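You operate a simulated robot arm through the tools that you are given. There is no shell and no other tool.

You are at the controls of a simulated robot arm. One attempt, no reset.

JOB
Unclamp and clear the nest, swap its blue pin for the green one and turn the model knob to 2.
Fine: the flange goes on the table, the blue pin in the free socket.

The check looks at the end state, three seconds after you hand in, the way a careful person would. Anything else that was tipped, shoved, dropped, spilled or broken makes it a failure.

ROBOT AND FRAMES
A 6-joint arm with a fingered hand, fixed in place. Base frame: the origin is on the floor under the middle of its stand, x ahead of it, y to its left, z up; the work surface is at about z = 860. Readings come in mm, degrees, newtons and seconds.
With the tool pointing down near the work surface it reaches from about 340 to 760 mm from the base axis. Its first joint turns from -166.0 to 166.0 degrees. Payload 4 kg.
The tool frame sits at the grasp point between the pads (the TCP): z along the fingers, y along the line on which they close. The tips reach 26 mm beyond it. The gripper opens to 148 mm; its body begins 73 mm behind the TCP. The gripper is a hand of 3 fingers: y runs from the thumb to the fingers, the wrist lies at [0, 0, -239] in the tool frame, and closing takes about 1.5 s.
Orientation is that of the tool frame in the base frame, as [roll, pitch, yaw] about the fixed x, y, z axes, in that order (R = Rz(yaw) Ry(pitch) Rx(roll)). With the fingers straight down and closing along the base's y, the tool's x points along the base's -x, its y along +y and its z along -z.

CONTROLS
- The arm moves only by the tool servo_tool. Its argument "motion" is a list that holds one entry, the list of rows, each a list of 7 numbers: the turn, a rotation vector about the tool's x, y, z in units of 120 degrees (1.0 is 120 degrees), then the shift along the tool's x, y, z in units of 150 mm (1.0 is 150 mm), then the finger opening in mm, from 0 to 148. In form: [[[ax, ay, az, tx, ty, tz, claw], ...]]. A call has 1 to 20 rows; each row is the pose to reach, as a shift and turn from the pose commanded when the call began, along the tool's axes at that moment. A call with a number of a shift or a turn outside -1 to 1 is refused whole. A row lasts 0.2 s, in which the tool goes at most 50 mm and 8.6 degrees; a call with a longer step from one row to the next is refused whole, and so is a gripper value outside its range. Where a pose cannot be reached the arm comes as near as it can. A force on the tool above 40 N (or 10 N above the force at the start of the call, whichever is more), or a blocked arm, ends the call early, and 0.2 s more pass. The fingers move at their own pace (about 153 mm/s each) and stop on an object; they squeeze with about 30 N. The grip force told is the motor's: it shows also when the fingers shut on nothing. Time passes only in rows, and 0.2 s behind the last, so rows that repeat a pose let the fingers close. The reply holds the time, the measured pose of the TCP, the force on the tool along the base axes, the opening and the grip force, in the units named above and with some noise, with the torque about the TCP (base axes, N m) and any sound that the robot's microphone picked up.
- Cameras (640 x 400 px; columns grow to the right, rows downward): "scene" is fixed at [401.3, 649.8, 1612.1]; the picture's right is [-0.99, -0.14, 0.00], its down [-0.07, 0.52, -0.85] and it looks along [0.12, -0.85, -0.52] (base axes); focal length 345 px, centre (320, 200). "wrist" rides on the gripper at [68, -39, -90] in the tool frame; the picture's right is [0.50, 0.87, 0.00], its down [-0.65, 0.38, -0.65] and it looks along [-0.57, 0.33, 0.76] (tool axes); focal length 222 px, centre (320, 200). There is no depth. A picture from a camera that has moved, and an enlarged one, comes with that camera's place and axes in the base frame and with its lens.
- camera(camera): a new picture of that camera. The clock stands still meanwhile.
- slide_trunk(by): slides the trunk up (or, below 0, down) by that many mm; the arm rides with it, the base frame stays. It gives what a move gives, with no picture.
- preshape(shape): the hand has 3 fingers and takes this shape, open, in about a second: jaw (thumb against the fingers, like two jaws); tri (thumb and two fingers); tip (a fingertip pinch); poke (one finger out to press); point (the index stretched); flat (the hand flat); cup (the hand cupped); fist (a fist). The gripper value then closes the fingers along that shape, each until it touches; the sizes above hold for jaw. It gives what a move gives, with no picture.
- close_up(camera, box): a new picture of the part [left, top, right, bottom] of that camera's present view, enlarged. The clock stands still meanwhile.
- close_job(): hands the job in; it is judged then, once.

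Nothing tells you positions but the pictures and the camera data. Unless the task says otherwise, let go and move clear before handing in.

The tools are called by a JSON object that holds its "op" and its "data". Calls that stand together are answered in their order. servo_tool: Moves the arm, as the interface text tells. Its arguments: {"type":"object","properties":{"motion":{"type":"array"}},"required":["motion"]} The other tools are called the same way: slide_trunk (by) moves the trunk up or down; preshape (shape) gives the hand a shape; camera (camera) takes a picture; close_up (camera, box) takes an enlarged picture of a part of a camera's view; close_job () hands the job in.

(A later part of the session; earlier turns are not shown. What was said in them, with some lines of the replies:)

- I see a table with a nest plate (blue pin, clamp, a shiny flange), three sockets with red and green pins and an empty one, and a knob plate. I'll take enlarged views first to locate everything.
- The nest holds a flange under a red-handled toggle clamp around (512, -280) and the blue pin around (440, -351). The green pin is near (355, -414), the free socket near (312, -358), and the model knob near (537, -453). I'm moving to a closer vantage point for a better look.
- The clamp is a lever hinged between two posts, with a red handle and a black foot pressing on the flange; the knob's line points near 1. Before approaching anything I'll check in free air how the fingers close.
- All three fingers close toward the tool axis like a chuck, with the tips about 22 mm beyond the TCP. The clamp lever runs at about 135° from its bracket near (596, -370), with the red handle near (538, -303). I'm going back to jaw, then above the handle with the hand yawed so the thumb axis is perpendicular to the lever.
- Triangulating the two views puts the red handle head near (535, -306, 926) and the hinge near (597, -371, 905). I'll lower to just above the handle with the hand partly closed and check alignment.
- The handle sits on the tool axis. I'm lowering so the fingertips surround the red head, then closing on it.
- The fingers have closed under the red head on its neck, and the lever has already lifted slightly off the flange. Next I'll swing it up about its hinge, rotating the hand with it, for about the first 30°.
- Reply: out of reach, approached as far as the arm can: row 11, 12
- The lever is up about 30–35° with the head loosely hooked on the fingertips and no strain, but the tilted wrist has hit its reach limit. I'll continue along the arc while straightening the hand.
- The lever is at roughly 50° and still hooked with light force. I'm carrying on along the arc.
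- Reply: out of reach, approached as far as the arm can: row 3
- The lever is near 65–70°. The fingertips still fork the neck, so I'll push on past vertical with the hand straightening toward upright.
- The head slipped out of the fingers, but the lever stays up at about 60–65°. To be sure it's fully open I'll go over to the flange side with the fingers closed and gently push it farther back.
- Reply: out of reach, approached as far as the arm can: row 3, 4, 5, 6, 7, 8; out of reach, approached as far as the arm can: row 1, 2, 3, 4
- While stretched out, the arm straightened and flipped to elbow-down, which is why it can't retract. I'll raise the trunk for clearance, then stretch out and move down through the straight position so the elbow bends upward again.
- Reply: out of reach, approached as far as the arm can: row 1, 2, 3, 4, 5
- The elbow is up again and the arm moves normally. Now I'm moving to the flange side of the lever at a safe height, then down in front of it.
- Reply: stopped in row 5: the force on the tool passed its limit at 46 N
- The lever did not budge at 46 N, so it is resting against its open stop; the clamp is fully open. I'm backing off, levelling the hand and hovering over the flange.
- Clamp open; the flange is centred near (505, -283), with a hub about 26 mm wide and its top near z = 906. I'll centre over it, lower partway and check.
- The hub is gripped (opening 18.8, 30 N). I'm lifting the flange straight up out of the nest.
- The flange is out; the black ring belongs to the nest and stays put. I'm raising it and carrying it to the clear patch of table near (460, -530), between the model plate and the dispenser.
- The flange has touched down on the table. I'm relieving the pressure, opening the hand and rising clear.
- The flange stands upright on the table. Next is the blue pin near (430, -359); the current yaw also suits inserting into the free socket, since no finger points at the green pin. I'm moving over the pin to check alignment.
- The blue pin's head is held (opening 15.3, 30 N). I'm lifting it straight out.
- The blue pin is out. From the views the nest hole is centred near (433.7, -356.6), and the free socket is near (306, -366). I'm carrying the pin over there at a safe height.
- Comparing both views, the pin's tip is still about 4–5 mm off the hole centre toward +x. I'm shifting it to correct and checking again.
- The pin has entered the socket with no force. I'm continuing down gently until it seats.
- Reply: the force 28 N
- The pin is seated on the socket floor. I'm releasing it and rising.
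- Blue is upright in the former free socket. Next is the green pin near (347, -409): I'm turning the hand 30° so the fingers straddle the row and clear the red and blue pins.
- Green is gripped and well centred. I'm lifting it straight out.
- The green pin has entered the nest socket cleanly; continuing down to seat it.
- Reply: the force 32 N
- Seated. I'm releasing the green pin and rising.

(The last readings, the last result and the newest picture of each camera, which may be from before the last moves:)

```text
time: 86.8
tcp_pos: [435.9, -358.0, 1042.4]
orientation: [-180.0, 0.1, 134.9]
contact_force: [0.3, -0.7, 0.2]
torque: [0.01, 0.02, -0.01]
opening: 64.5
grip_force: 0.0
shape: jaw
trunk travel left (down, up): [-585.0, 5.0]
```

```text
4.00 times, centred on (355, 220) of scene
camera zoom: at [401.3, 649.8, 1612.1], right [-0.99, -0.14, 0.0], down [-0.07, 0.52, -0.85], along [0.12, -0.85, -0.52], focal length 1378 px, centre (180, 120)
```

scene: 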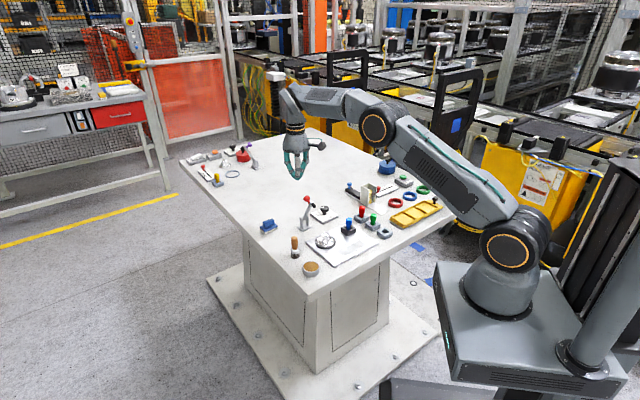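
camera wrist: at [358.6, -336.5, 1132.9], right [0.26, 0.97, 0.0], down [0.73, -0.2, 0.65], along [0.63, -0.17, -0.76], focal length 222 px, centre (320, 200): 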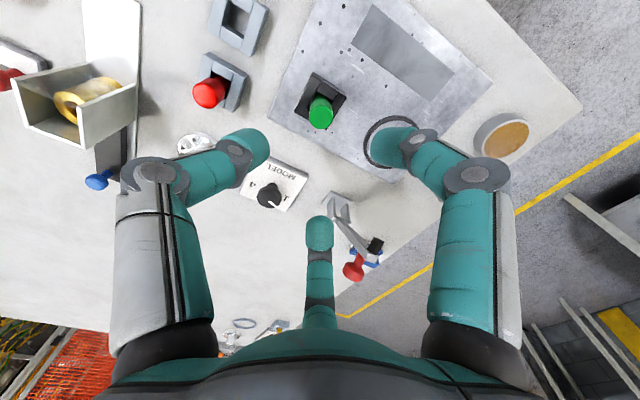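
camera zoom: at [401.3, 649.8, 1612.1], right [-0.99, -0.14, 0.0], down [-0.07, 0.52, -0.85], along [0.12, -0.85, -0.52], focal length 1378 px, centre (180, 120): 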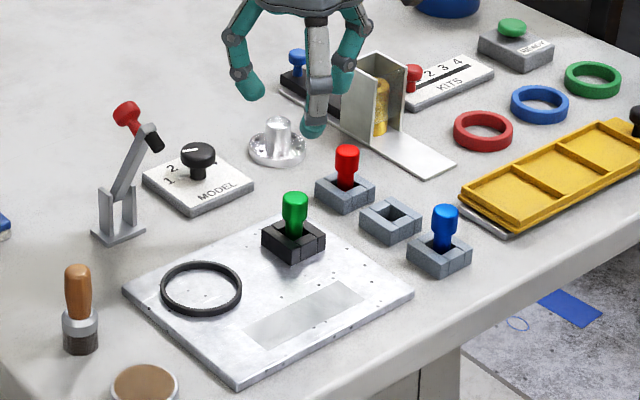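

Both pins are in place: green in the nest, blue in the former free socket. Now for the model knob near (535, -453): I'm moving above it to read its dial and alignment.

{"op": "servo_tool", "data": {"motion": [[[0, 0, 0, -0.18, 0.004, 0, 65], [0, 0, 0, -0.36, 0.008, 0, 65], [0, 0, 0, -0.54, 0.012, 0, 65], [0, 0, 0, -0.72, 0.016, 0, 65], [0, 0, 0, -0.915, 0.019, 0, 65], [0, 0, 0, -0.915, 0.019, 0, 65]]]}}

{"op": "camera", "data": {"camera": "wrist"}}

{"op": "close_up", "data": {"camera": "wrist", "box": [260, 70, 380, 170]}}

{"op": "close_up", "data": {"camera": "scene", "box": [300, 195, 345, 230]}}

```text
time: 88.2
tcp_pos: [534.5, -450.4, 1041.1]
orientation: [180.0, 0.0, 135.1]
contact_force: [0.3, 0.3, -0.5]
torque: [0.0, -0.01, 0.01]
opening: 64.9
grip_force: 0.0
shape: jaw
trunk travel left (down, up): [-585.0, 5.0]
```

```text
taken
camera wrist: at [458.6, -430.8, 1131.0], right [0.26, 0.97, 0.0], down [0.73, -0.2, 0.65], along [0.63, -0.17, -0.76], focal length 222 px, centre (320, 200)
```

wrist: 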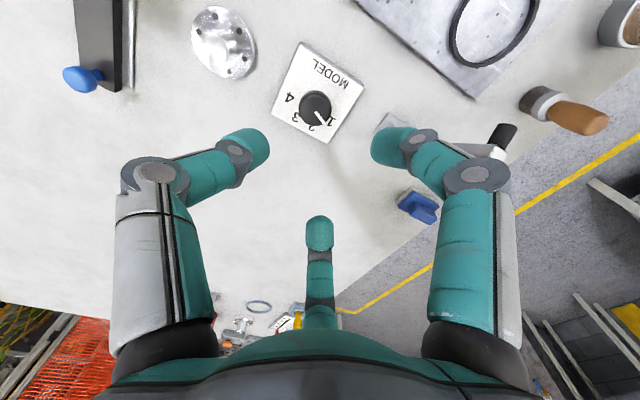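

```text
4.00 times, centred on (320, 120) of wrist
camera zoom: at [458.6, -430.8, 1131.0], right [0.26, 0.97, 0.0], down [0.73, -0.2, 0.65], along [0.63, -0.17, -0.76], focal length 888 px, centre (320, 520)
```

zoom: 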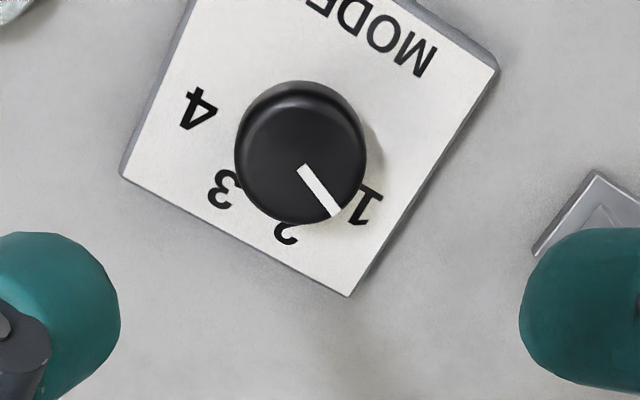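

```text
11.43 times, centred on (322, 212) of scene
camera zoom: at [401.3, 649.8, 1612.1], right [-0.99, -0.14, 0.0], down [-0.07, 0.52, -0.85], along [0.12, -0.85, -0.52], focal length 3938 px, centre (291, 57)
```

zoom: 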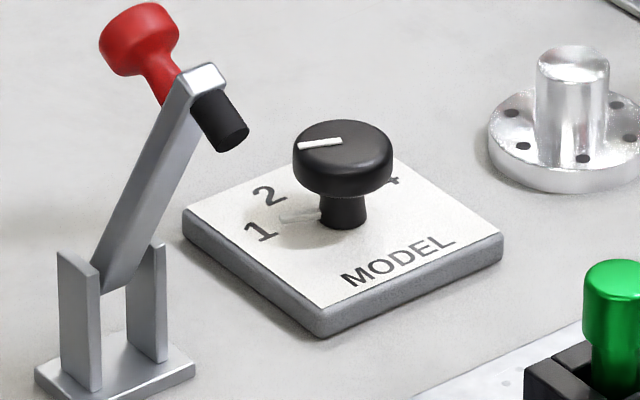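

The pointer is at label 1 (about 22° in the base frame), and label 2 lies 45° clockwise from it. I'm centring over the knob at about (532, -455.5) and lowering partway.

{"op": "servo_tool", "data": {"motion": [[[0, 0, 0, -0.01, -0.03, 0.15, 60], [0, 0, 0, -0.01, -0.03, 0.3, 60], [0, 0, 0, -0.01, -0.03, 0.45, 60], [0, 0, 0, -0.01, -0.03, 0.6, 60], [0, 0, 0, -0.01, -0.03, 0.67, 60], [0, 0, 0, -0.01, -0.03, 0.67, 60]]]}}

{"op": "close_up", "data": {"camera": "wrist", "box": [240, 90, 400, 220]}}

{"op": "close_up", "data": {"camera": "scene", "box": [290, 170, 360, 230]}}

```text
time: 89.6
tcp_pos: [530.9, -455.1, 942.8]
orientation: [180.0, 0.0, 134.9]
contact_force: [-0.2, 0.2, 1.2]
torque: [-0.02, 0.0, 0.0]
opening: 60.4
grip_force: 0.1
shape: jaw
trunk travel left (down, up): [-585.0, 5.0]
```

```text
3.08 times, centred on (320, 155) of wrist
camera zoom: at [454.3, -435.6, 1032.5], right [0.26, 0.97, 0.0], down [0.73, -0.2, 0.65], along [0.63, -0.17, -0.76], focal length 684 px, centre (320, 338)
```

zoom: 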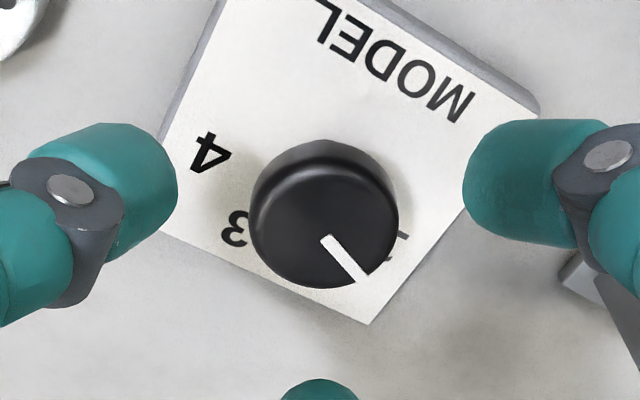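

```text
6.67 times, centred on (325, 200) of scene
camera zoom: at [401.3, 649.8, 1612.1], right [-0.99, -0.14, 0.0], down [-0.07, 0.52, -0.85], along [0.12, -0.85, -0.52], focal length 2297 px, centre (287, 200)
```

zoom: 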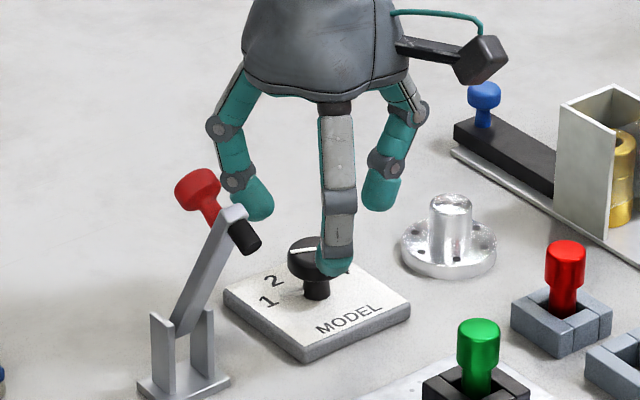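

{"op": "servo_tool", "data": {"motion": [[[0, 0, 0, -0.01, 0.013, 0.05, 60], [0, 0, 0, -0.01, 0.013, 0.1, 60], [0, 0, 0, -0.01, 0.013, 0.157, 55], [0, 0, 0, -0.01, 0.013, 0.157, 50]]]}}

{"op": "close_up", "data": {"camera": "wrist", "box": [240, 110, 400, 240]}}

{"op": "close_up", "data": {"camera": "scene", "box": [300, 185, 350, 230]}}

```text
time: 90.6
tcp_pos: [534.1, -455.5, 918.6]
orientation: [180.0, 0.0, 134.9]
contact_force: [0.5, 0.1, -0.3]
torque: [-0.01, -0.01, 0.0]
opening: 50.3
grip_force: 0.1
shape: jaw
trunk travel left (down, up): [-585.0, 5.0]
```

```text
3.08 times, centred on (320, 175) of wrist
camera zoom: at [457.6, -434.8, 1009.0], right [0.26, 0.97, 0.0], down [0.73, -0.2, 0.65], along [0.63, -0.17, -0.76], focal length 684 px, centre (320, 277)
```

zoom: 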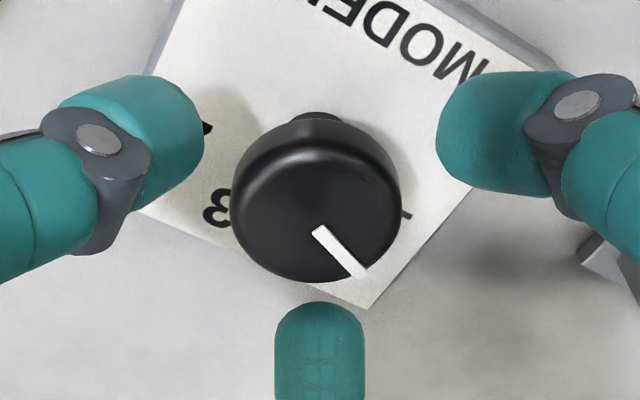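

```text
8.89 times, centred on (325, 208) of scene
camera zoom: at [401.3, 649.8, 1612.1], right [-0.99, -0.14, 0.0], down [-0.07, 0.52, -0.85], along [0.12, -0.85, -0.52], focal length 3063 px, centre (276, 133)
```

zoom: 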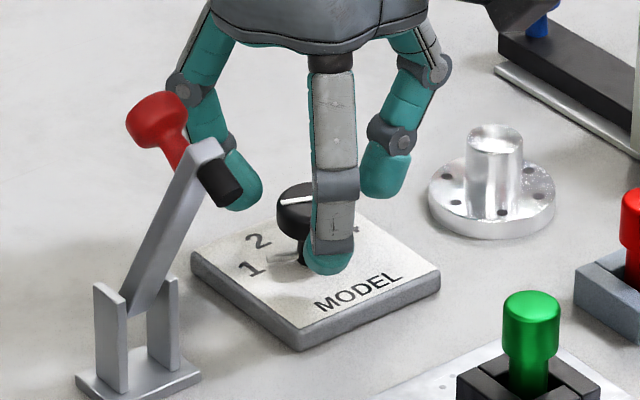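

{"op": "servo_tool", "data": {"motion": [[[0, 0, 0, 0.002, -0.008, 0, 45], [0, 0, 0, 0.002, -0.008, 0, 25], [0, 0, 0, 0.002, -0.008, 0, 18], [0, 0, 0, 0.002, -0.008, 0, 18], [0, 0, 0, 0.002, -0.008, 0, 18], [0, 0, 0, 0.002, -0.008, 0, 18]]]}}

{"op": "close_up", "data": {"camera": "wrist", "box": [240, 110, 400, 240]}}

{"op": "close_up", "data": {"camera": "scene", "box": [300, 185, 350, 230]}}

```text
time: 92.0
tcp_pos: [532.6, -456.2, 919.3]
orientation: [179.9, 0.0, 134.9]
contact_force: [0.3, -1.9, -0.5]
torque: [-0.06, -0.04, 0.0]
opening: 24.6
grip_force: 29.8
shape: jaw
trunk travel left (down, up): [-585.0, 5.0]
```

```text
3.08 times, centred on (320, 175) of wrist
camera zoom: at [456.7, -435.6, 1009.1], right [0.26, 0.97, 0.0], down [0.73, -0.2, 0.65], along [0.63, -0.17, -0.76], focal length 684 px, centre (320, 277)
```

zoom: 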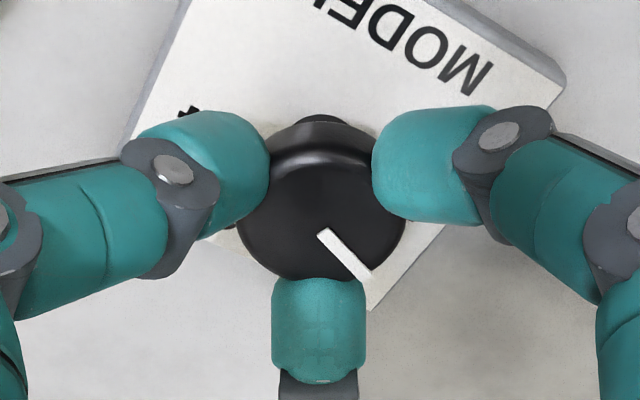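

```text
8.89 times, centred on (325, 208) of scene
camera zoom: at [401.3, 649.8, 1612.1], right [-0.99, -0.14, 0.0], down [-0.07, 0.52, -0.85], along [0.12, -0.85, -0.52], focal length 3063 px, centre (276, 133)
```

zoom: 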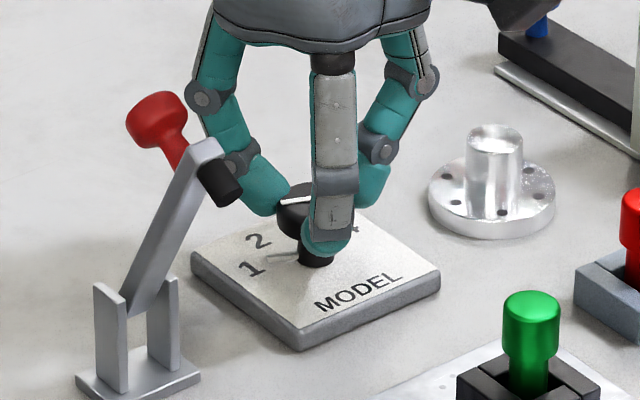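

The knob head is gripped (opening 24.6). I'm turning 45° clockwise as seen from above.

{"op": "servo_tool", "data": {"motion": [[[0, 0, 0.047, 0, 0, 0, 18], [0, 0, 0.094, 0, 0, 0, 18], [0, 0, 0.141, 0, 0, 0, 18], [0, 0, 0.188, 0, 0, 0, 18], [0, 0, 0.234, 0, 0, 0, 18], [0, 0, 0.281, 0, 0, 0, 18], [0, 0, 0.328, 0, 0, 0, 18], [0, 0, 0.375, 0, 0, 0, 18], [0, 0, 0.375, 0, 0, 0, 18]]]}}

{"op": "close_up", "data": {"camera": "wrist", "box": [240, 110, 400, 240]}}

{"op": "close_up", "data": {"camera": "scene", "box": [300, 185, 350, 230]}}

```text
time: 94.0
tcp_pos: [534.2, -456.1, 919.9]
orientation: [180.0, 0.0, 90.1]
contact_force: [2.7, 3.6, -0.9]
torque: [0.06, -0.04, 0.01]
opening: 24.3
grip_force: 30.1
shape: jaw
trunk travel left (down, up): [-585.0, 5.0]
```

```text
3.08 times, centred on (320, 175) of wrist
camera zoom: at [493.2, -387.8, 1009.2], right [0.87, 0.5, 0.0], down [0.38, -0.66, 0.65], along [0.33, -0.57, -0.76], focal length 684 px, centre (320, 277)
```

zoom: 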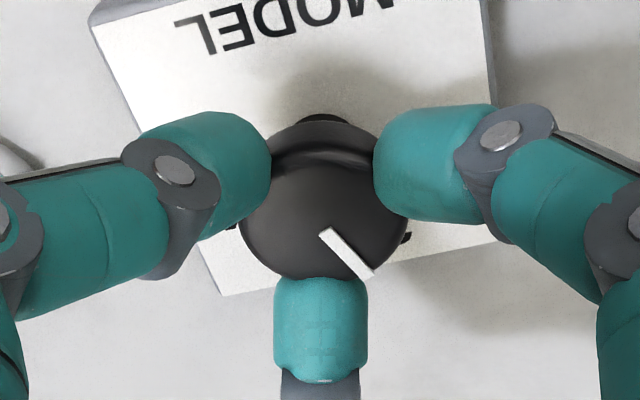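

```text
8.89 times, centred on (325, 208) of scene
camera zoom: at [401.3, 649.8, 1612.1], right [-0.99, -0.14, 0.0], down [-0.07, 0.52, -0.85], along [0.12, -0.85, -0.52], focal length 3063 px, centre (276, 133)
```

zoom: 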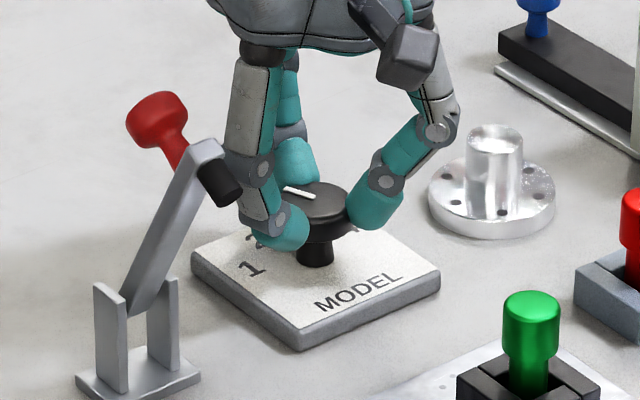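

{"op": "servo_tool", "data": {"motion": [[[0, 0, 0, 0, 0, 0, 30], [0, 0, 0, 0, 0, 0, 45], [0, 0, 0, 0, 0, 0, 55], [0, 0, 0, 0, 0, -0.1, 60], [0, 0, 0, 0, 0, -0.25, 60], [0, 0, 0, 0, 0, -0.4, 60], [0, 0, 0, 0, 0, -0.55, 60], [0, 0, 0, 0, 0, -0.7, 60], [0, 0, 0, 0, 0, -0.8, 60], [0, 0, 0, 0, 0, -0.8, 60]]]}}

{"op": "close_up", "data": {"camera": "wrist", "box": [260, 70, 380, 170]}}

{"op": "close_up", "data": {"camera": "scene", "box": [300, 185, 350, 230]}}

```text
time: 96.2
tcp_pos: [530.7, -455.2, 1040.4]
orientation: [179.9, 0.0, 90.0]
contact_force: [0.3, 0.4, -0.5]
torque: [-0.03, -0.04, -0.01]
opening: 59.5
grip_force: 0.1
shape: jaw
trunk travel left (down, up): [-585.0, 5.0]
```

```text
4.00 times, centred on (320, 120) of wrist
camera zoom: at [490.8, -387.5, 1129.7], right [0.87, 0.5, 0.0], down [0.38, -0.66, 0.65], along [0.33, -0.57, -0.76], focal length 888 px, centre (320, 520)
```

zoom: 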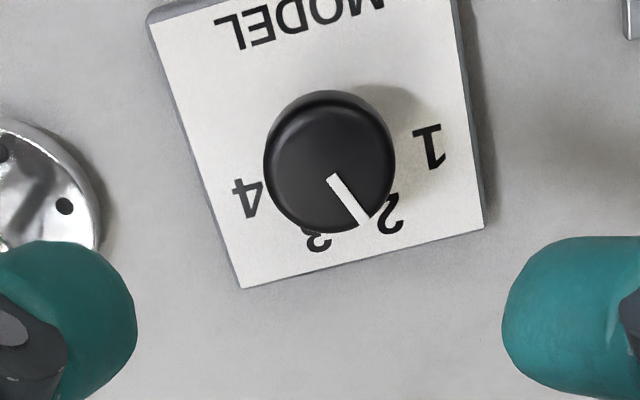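

```text
8.89 times, centred on (325, 208) of scene
camera zoom: at [401.3, 649.8, 1612.1], right [-0.99, -0.14, 0.0], down [-0.07, 0.52, -0.85], along [0.12, -0.85, -0.52], focal length 3063 px, centre (276, 133)
```

zoom: 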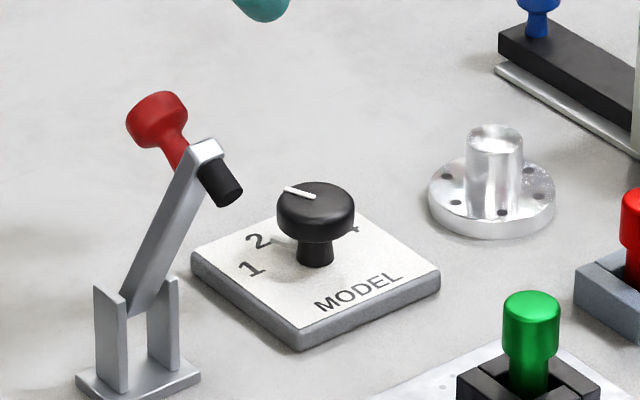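

{"op": "close_up", "data": {"camera": "wrist", "box": [290, 85, 355, 140]}}

{"op": "close_up", "data": {"camera": "scene", "box": [312, 200, 342, 224]}}

```text
7.27 times, centred on (322, 112) of wrist
camera zoom: at [490.8, -387.5, 1129.7], right [0.87, 0.5, 0.0], down [0.38, -0.66, 0.65], along [0.33, -0.57, -0.76], focal length 1615 px, centre (302, 836)
```

zoom: 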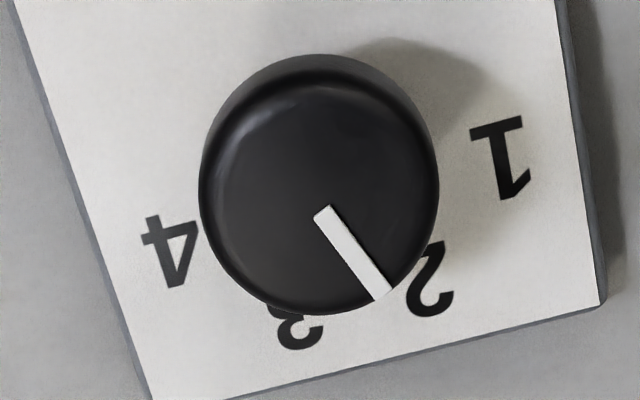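

```text
16.00 times, centred on (327, 212) of scene
camera zoom: at [401.3, 649.8, 1612.1], right [-0.99, -0.14, 0.0], down [-0.07, 0.52, -0.85], along [0.12, -0.85, -0.52], focal length 5514 px, centre (208, 8)
```

zoom: 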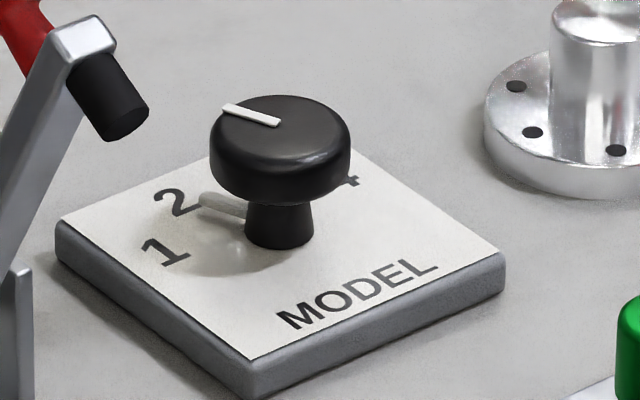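

The pointer now lines up with label 2, within measurement error of a degree or two. I'm retracting the hand up and toward the base, then inspecting the whole table.

{"op": "servo_tool", "data": {"motion": [[[0, 0, 0, 0.05, -0.06, -0.09, 70], [0, 0, 0, 0.17, -0.2, -0.18, 70], [0, 0, 0, 0.29, -0.35, -0.27, 70], [0, 0, 0, 0.42, -0.5, -0.36, 70], [0, 0, 0, 0.54, -0.65, -0.45, 70], [0, 0, 0, 0.667, -0.8, -0.6, 70], [0, 0, 0, 0.667, -0.8, -0.75, 70], [0, 0, 0, 0.667, -0.8, -0.75, 70]]]}}

{"op": "camera", "data": {"camera": "scene"}}

{"op": "close_up", "data": {"camera": "scene", "box": [250, 170, 460, 290]}}

{"op": "camera", "data": {"camera": "wrist"}}

```text
time: 98.0
tcp_pos: [412.1, -354.8, 1152.0]
orientation: [-180.0, 0.0, 90.1]
contact_force: [-0.4, 0.6, 0.8]
torque: [-0.01, -0.04, 0.02]
opening: 69.6
grip_force: 0.0
shape: jaw
trunk travel left (down, up): [-585.0, 5.0]
```

```text
taken
```

scene: 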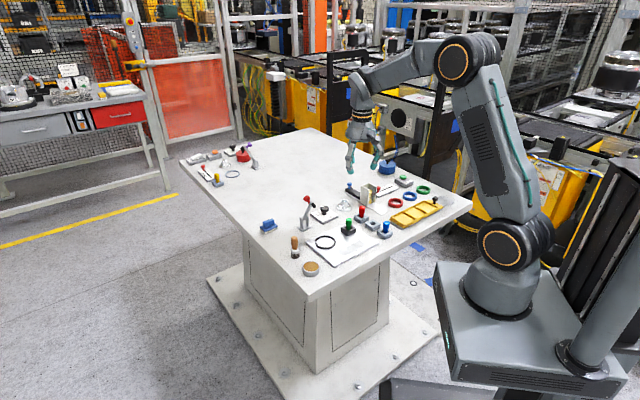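

```text
3.05 times, centred on (355, 230) of scene
camera zoom: at [401.3, 649.8, 1612.1], right [-0.99, -0.14, 0.0], down [-0.07, 0.52, -0.85], along [0.12, -0.85, -0.52], focal length 1050 px, centre (213, 109)
```

zoom: 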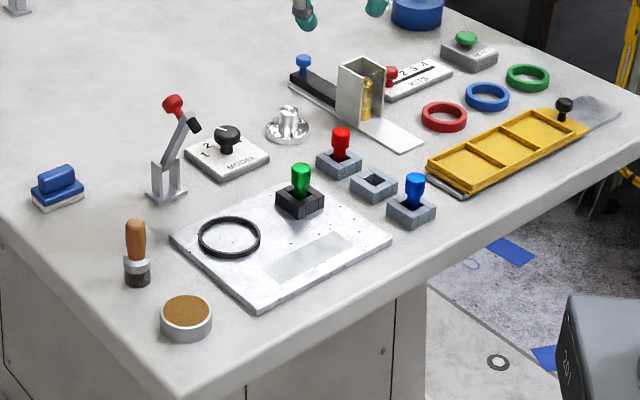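

```text
taken
camera wrist: at [372.4, -287.2, 1241.5], right [0.87, 0.5, 0.0], down [0.38, -0.66, 0.65], along [0.33, -0.57, -0.76], focal length 222 px, centre (320, 200)
```

wrist: 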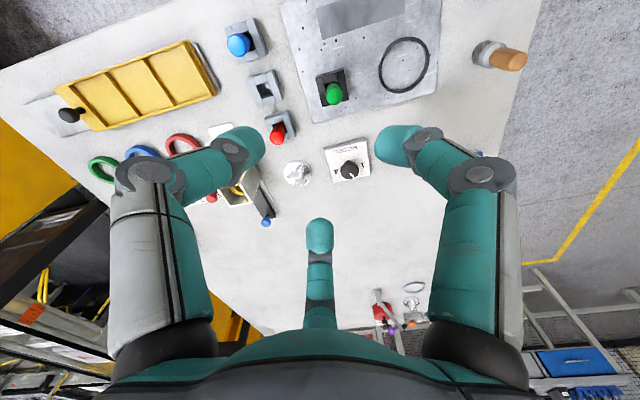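

{"op": "close_up", "data": {"camera": "scene", "box": [330, 195, 400, 250]}}

{"op": "close_up", "data": {"camera": "scene", "box": [295, 190, 355, 240]}}

{"op": "close_up", "data": {"camera": "wrist", "box": [315, 130, 385, 200]}}

```text
7.27 times, centred on (365, 222) of scene
camera zoom: at [401.3, 649.8, 1612.1], right [-0.99, -0.14, 0.0], down [-0.07, 0.52, -0.85], along [0.12, -0.85, -0.52], focal length 2506 px, centre (-7, 36)
```

zoom: 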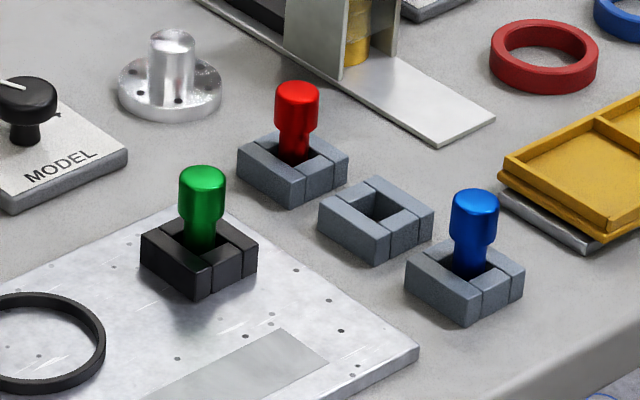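

```text
8.00 times, centred on (325, 215) of scene
camera zoom: at [401.3, 649.8, 1612.1], right [-0.99, -0.14, 0.0], down [-0.07, 0.52, -0.85], along [0.12, -0.85, -0.52], focal length 2757 px, centre (280, 80)
```

zoom: 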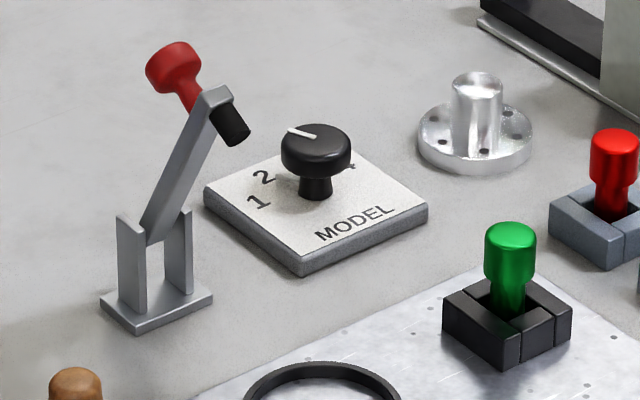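

```text
5.71 times, centred on (350, 165) of wrist
camera zoom: at [372.4, -287.2, 1241.5], right [0.87, 0.5, 0.0], down [0.38, -0.66, 0.65], along [0.33, -0.57, -0.76], focal length 1269 px, centre (149, 400)
```

zoom: 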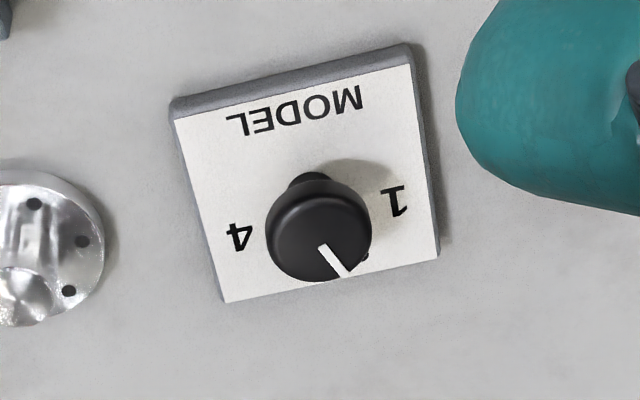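

The clamp is open against its stop, and the flange stands upright on the table. Green is seated in the nest, blue is in the formerly free socket, and the knob points at 2. The hand is empty and clear and nothing else has moved, so I'm handing in.

{"op": "close_job", "data": {}}

```text
The job is handed in.
```

I finished every step and handed the job in; the hand-in came back with no verdict yet.

- **Clamp:** open. The lever rests at about 60–65°. I pushed it to 46 N to check and it did not move, so it is at its open stop.
- **Flange:** out of the nest and standing upright on the clear patch of table between the model plate and the dispenser.
- **Pins:** green is seated in the nest socket and blue in the previously free socket. Both stand upright.
- **Model knob:** turned 45° from 1 to 2. In the pictures the pointer lines up with the 2 to within a degree or two.

In the last pictures nothing else on the table had been tipped or shifted, and the hand was empty and clear. The trunk is still 60 mm higher than at the start. I raised it partway through to free the arm after it locked up at full stretch.
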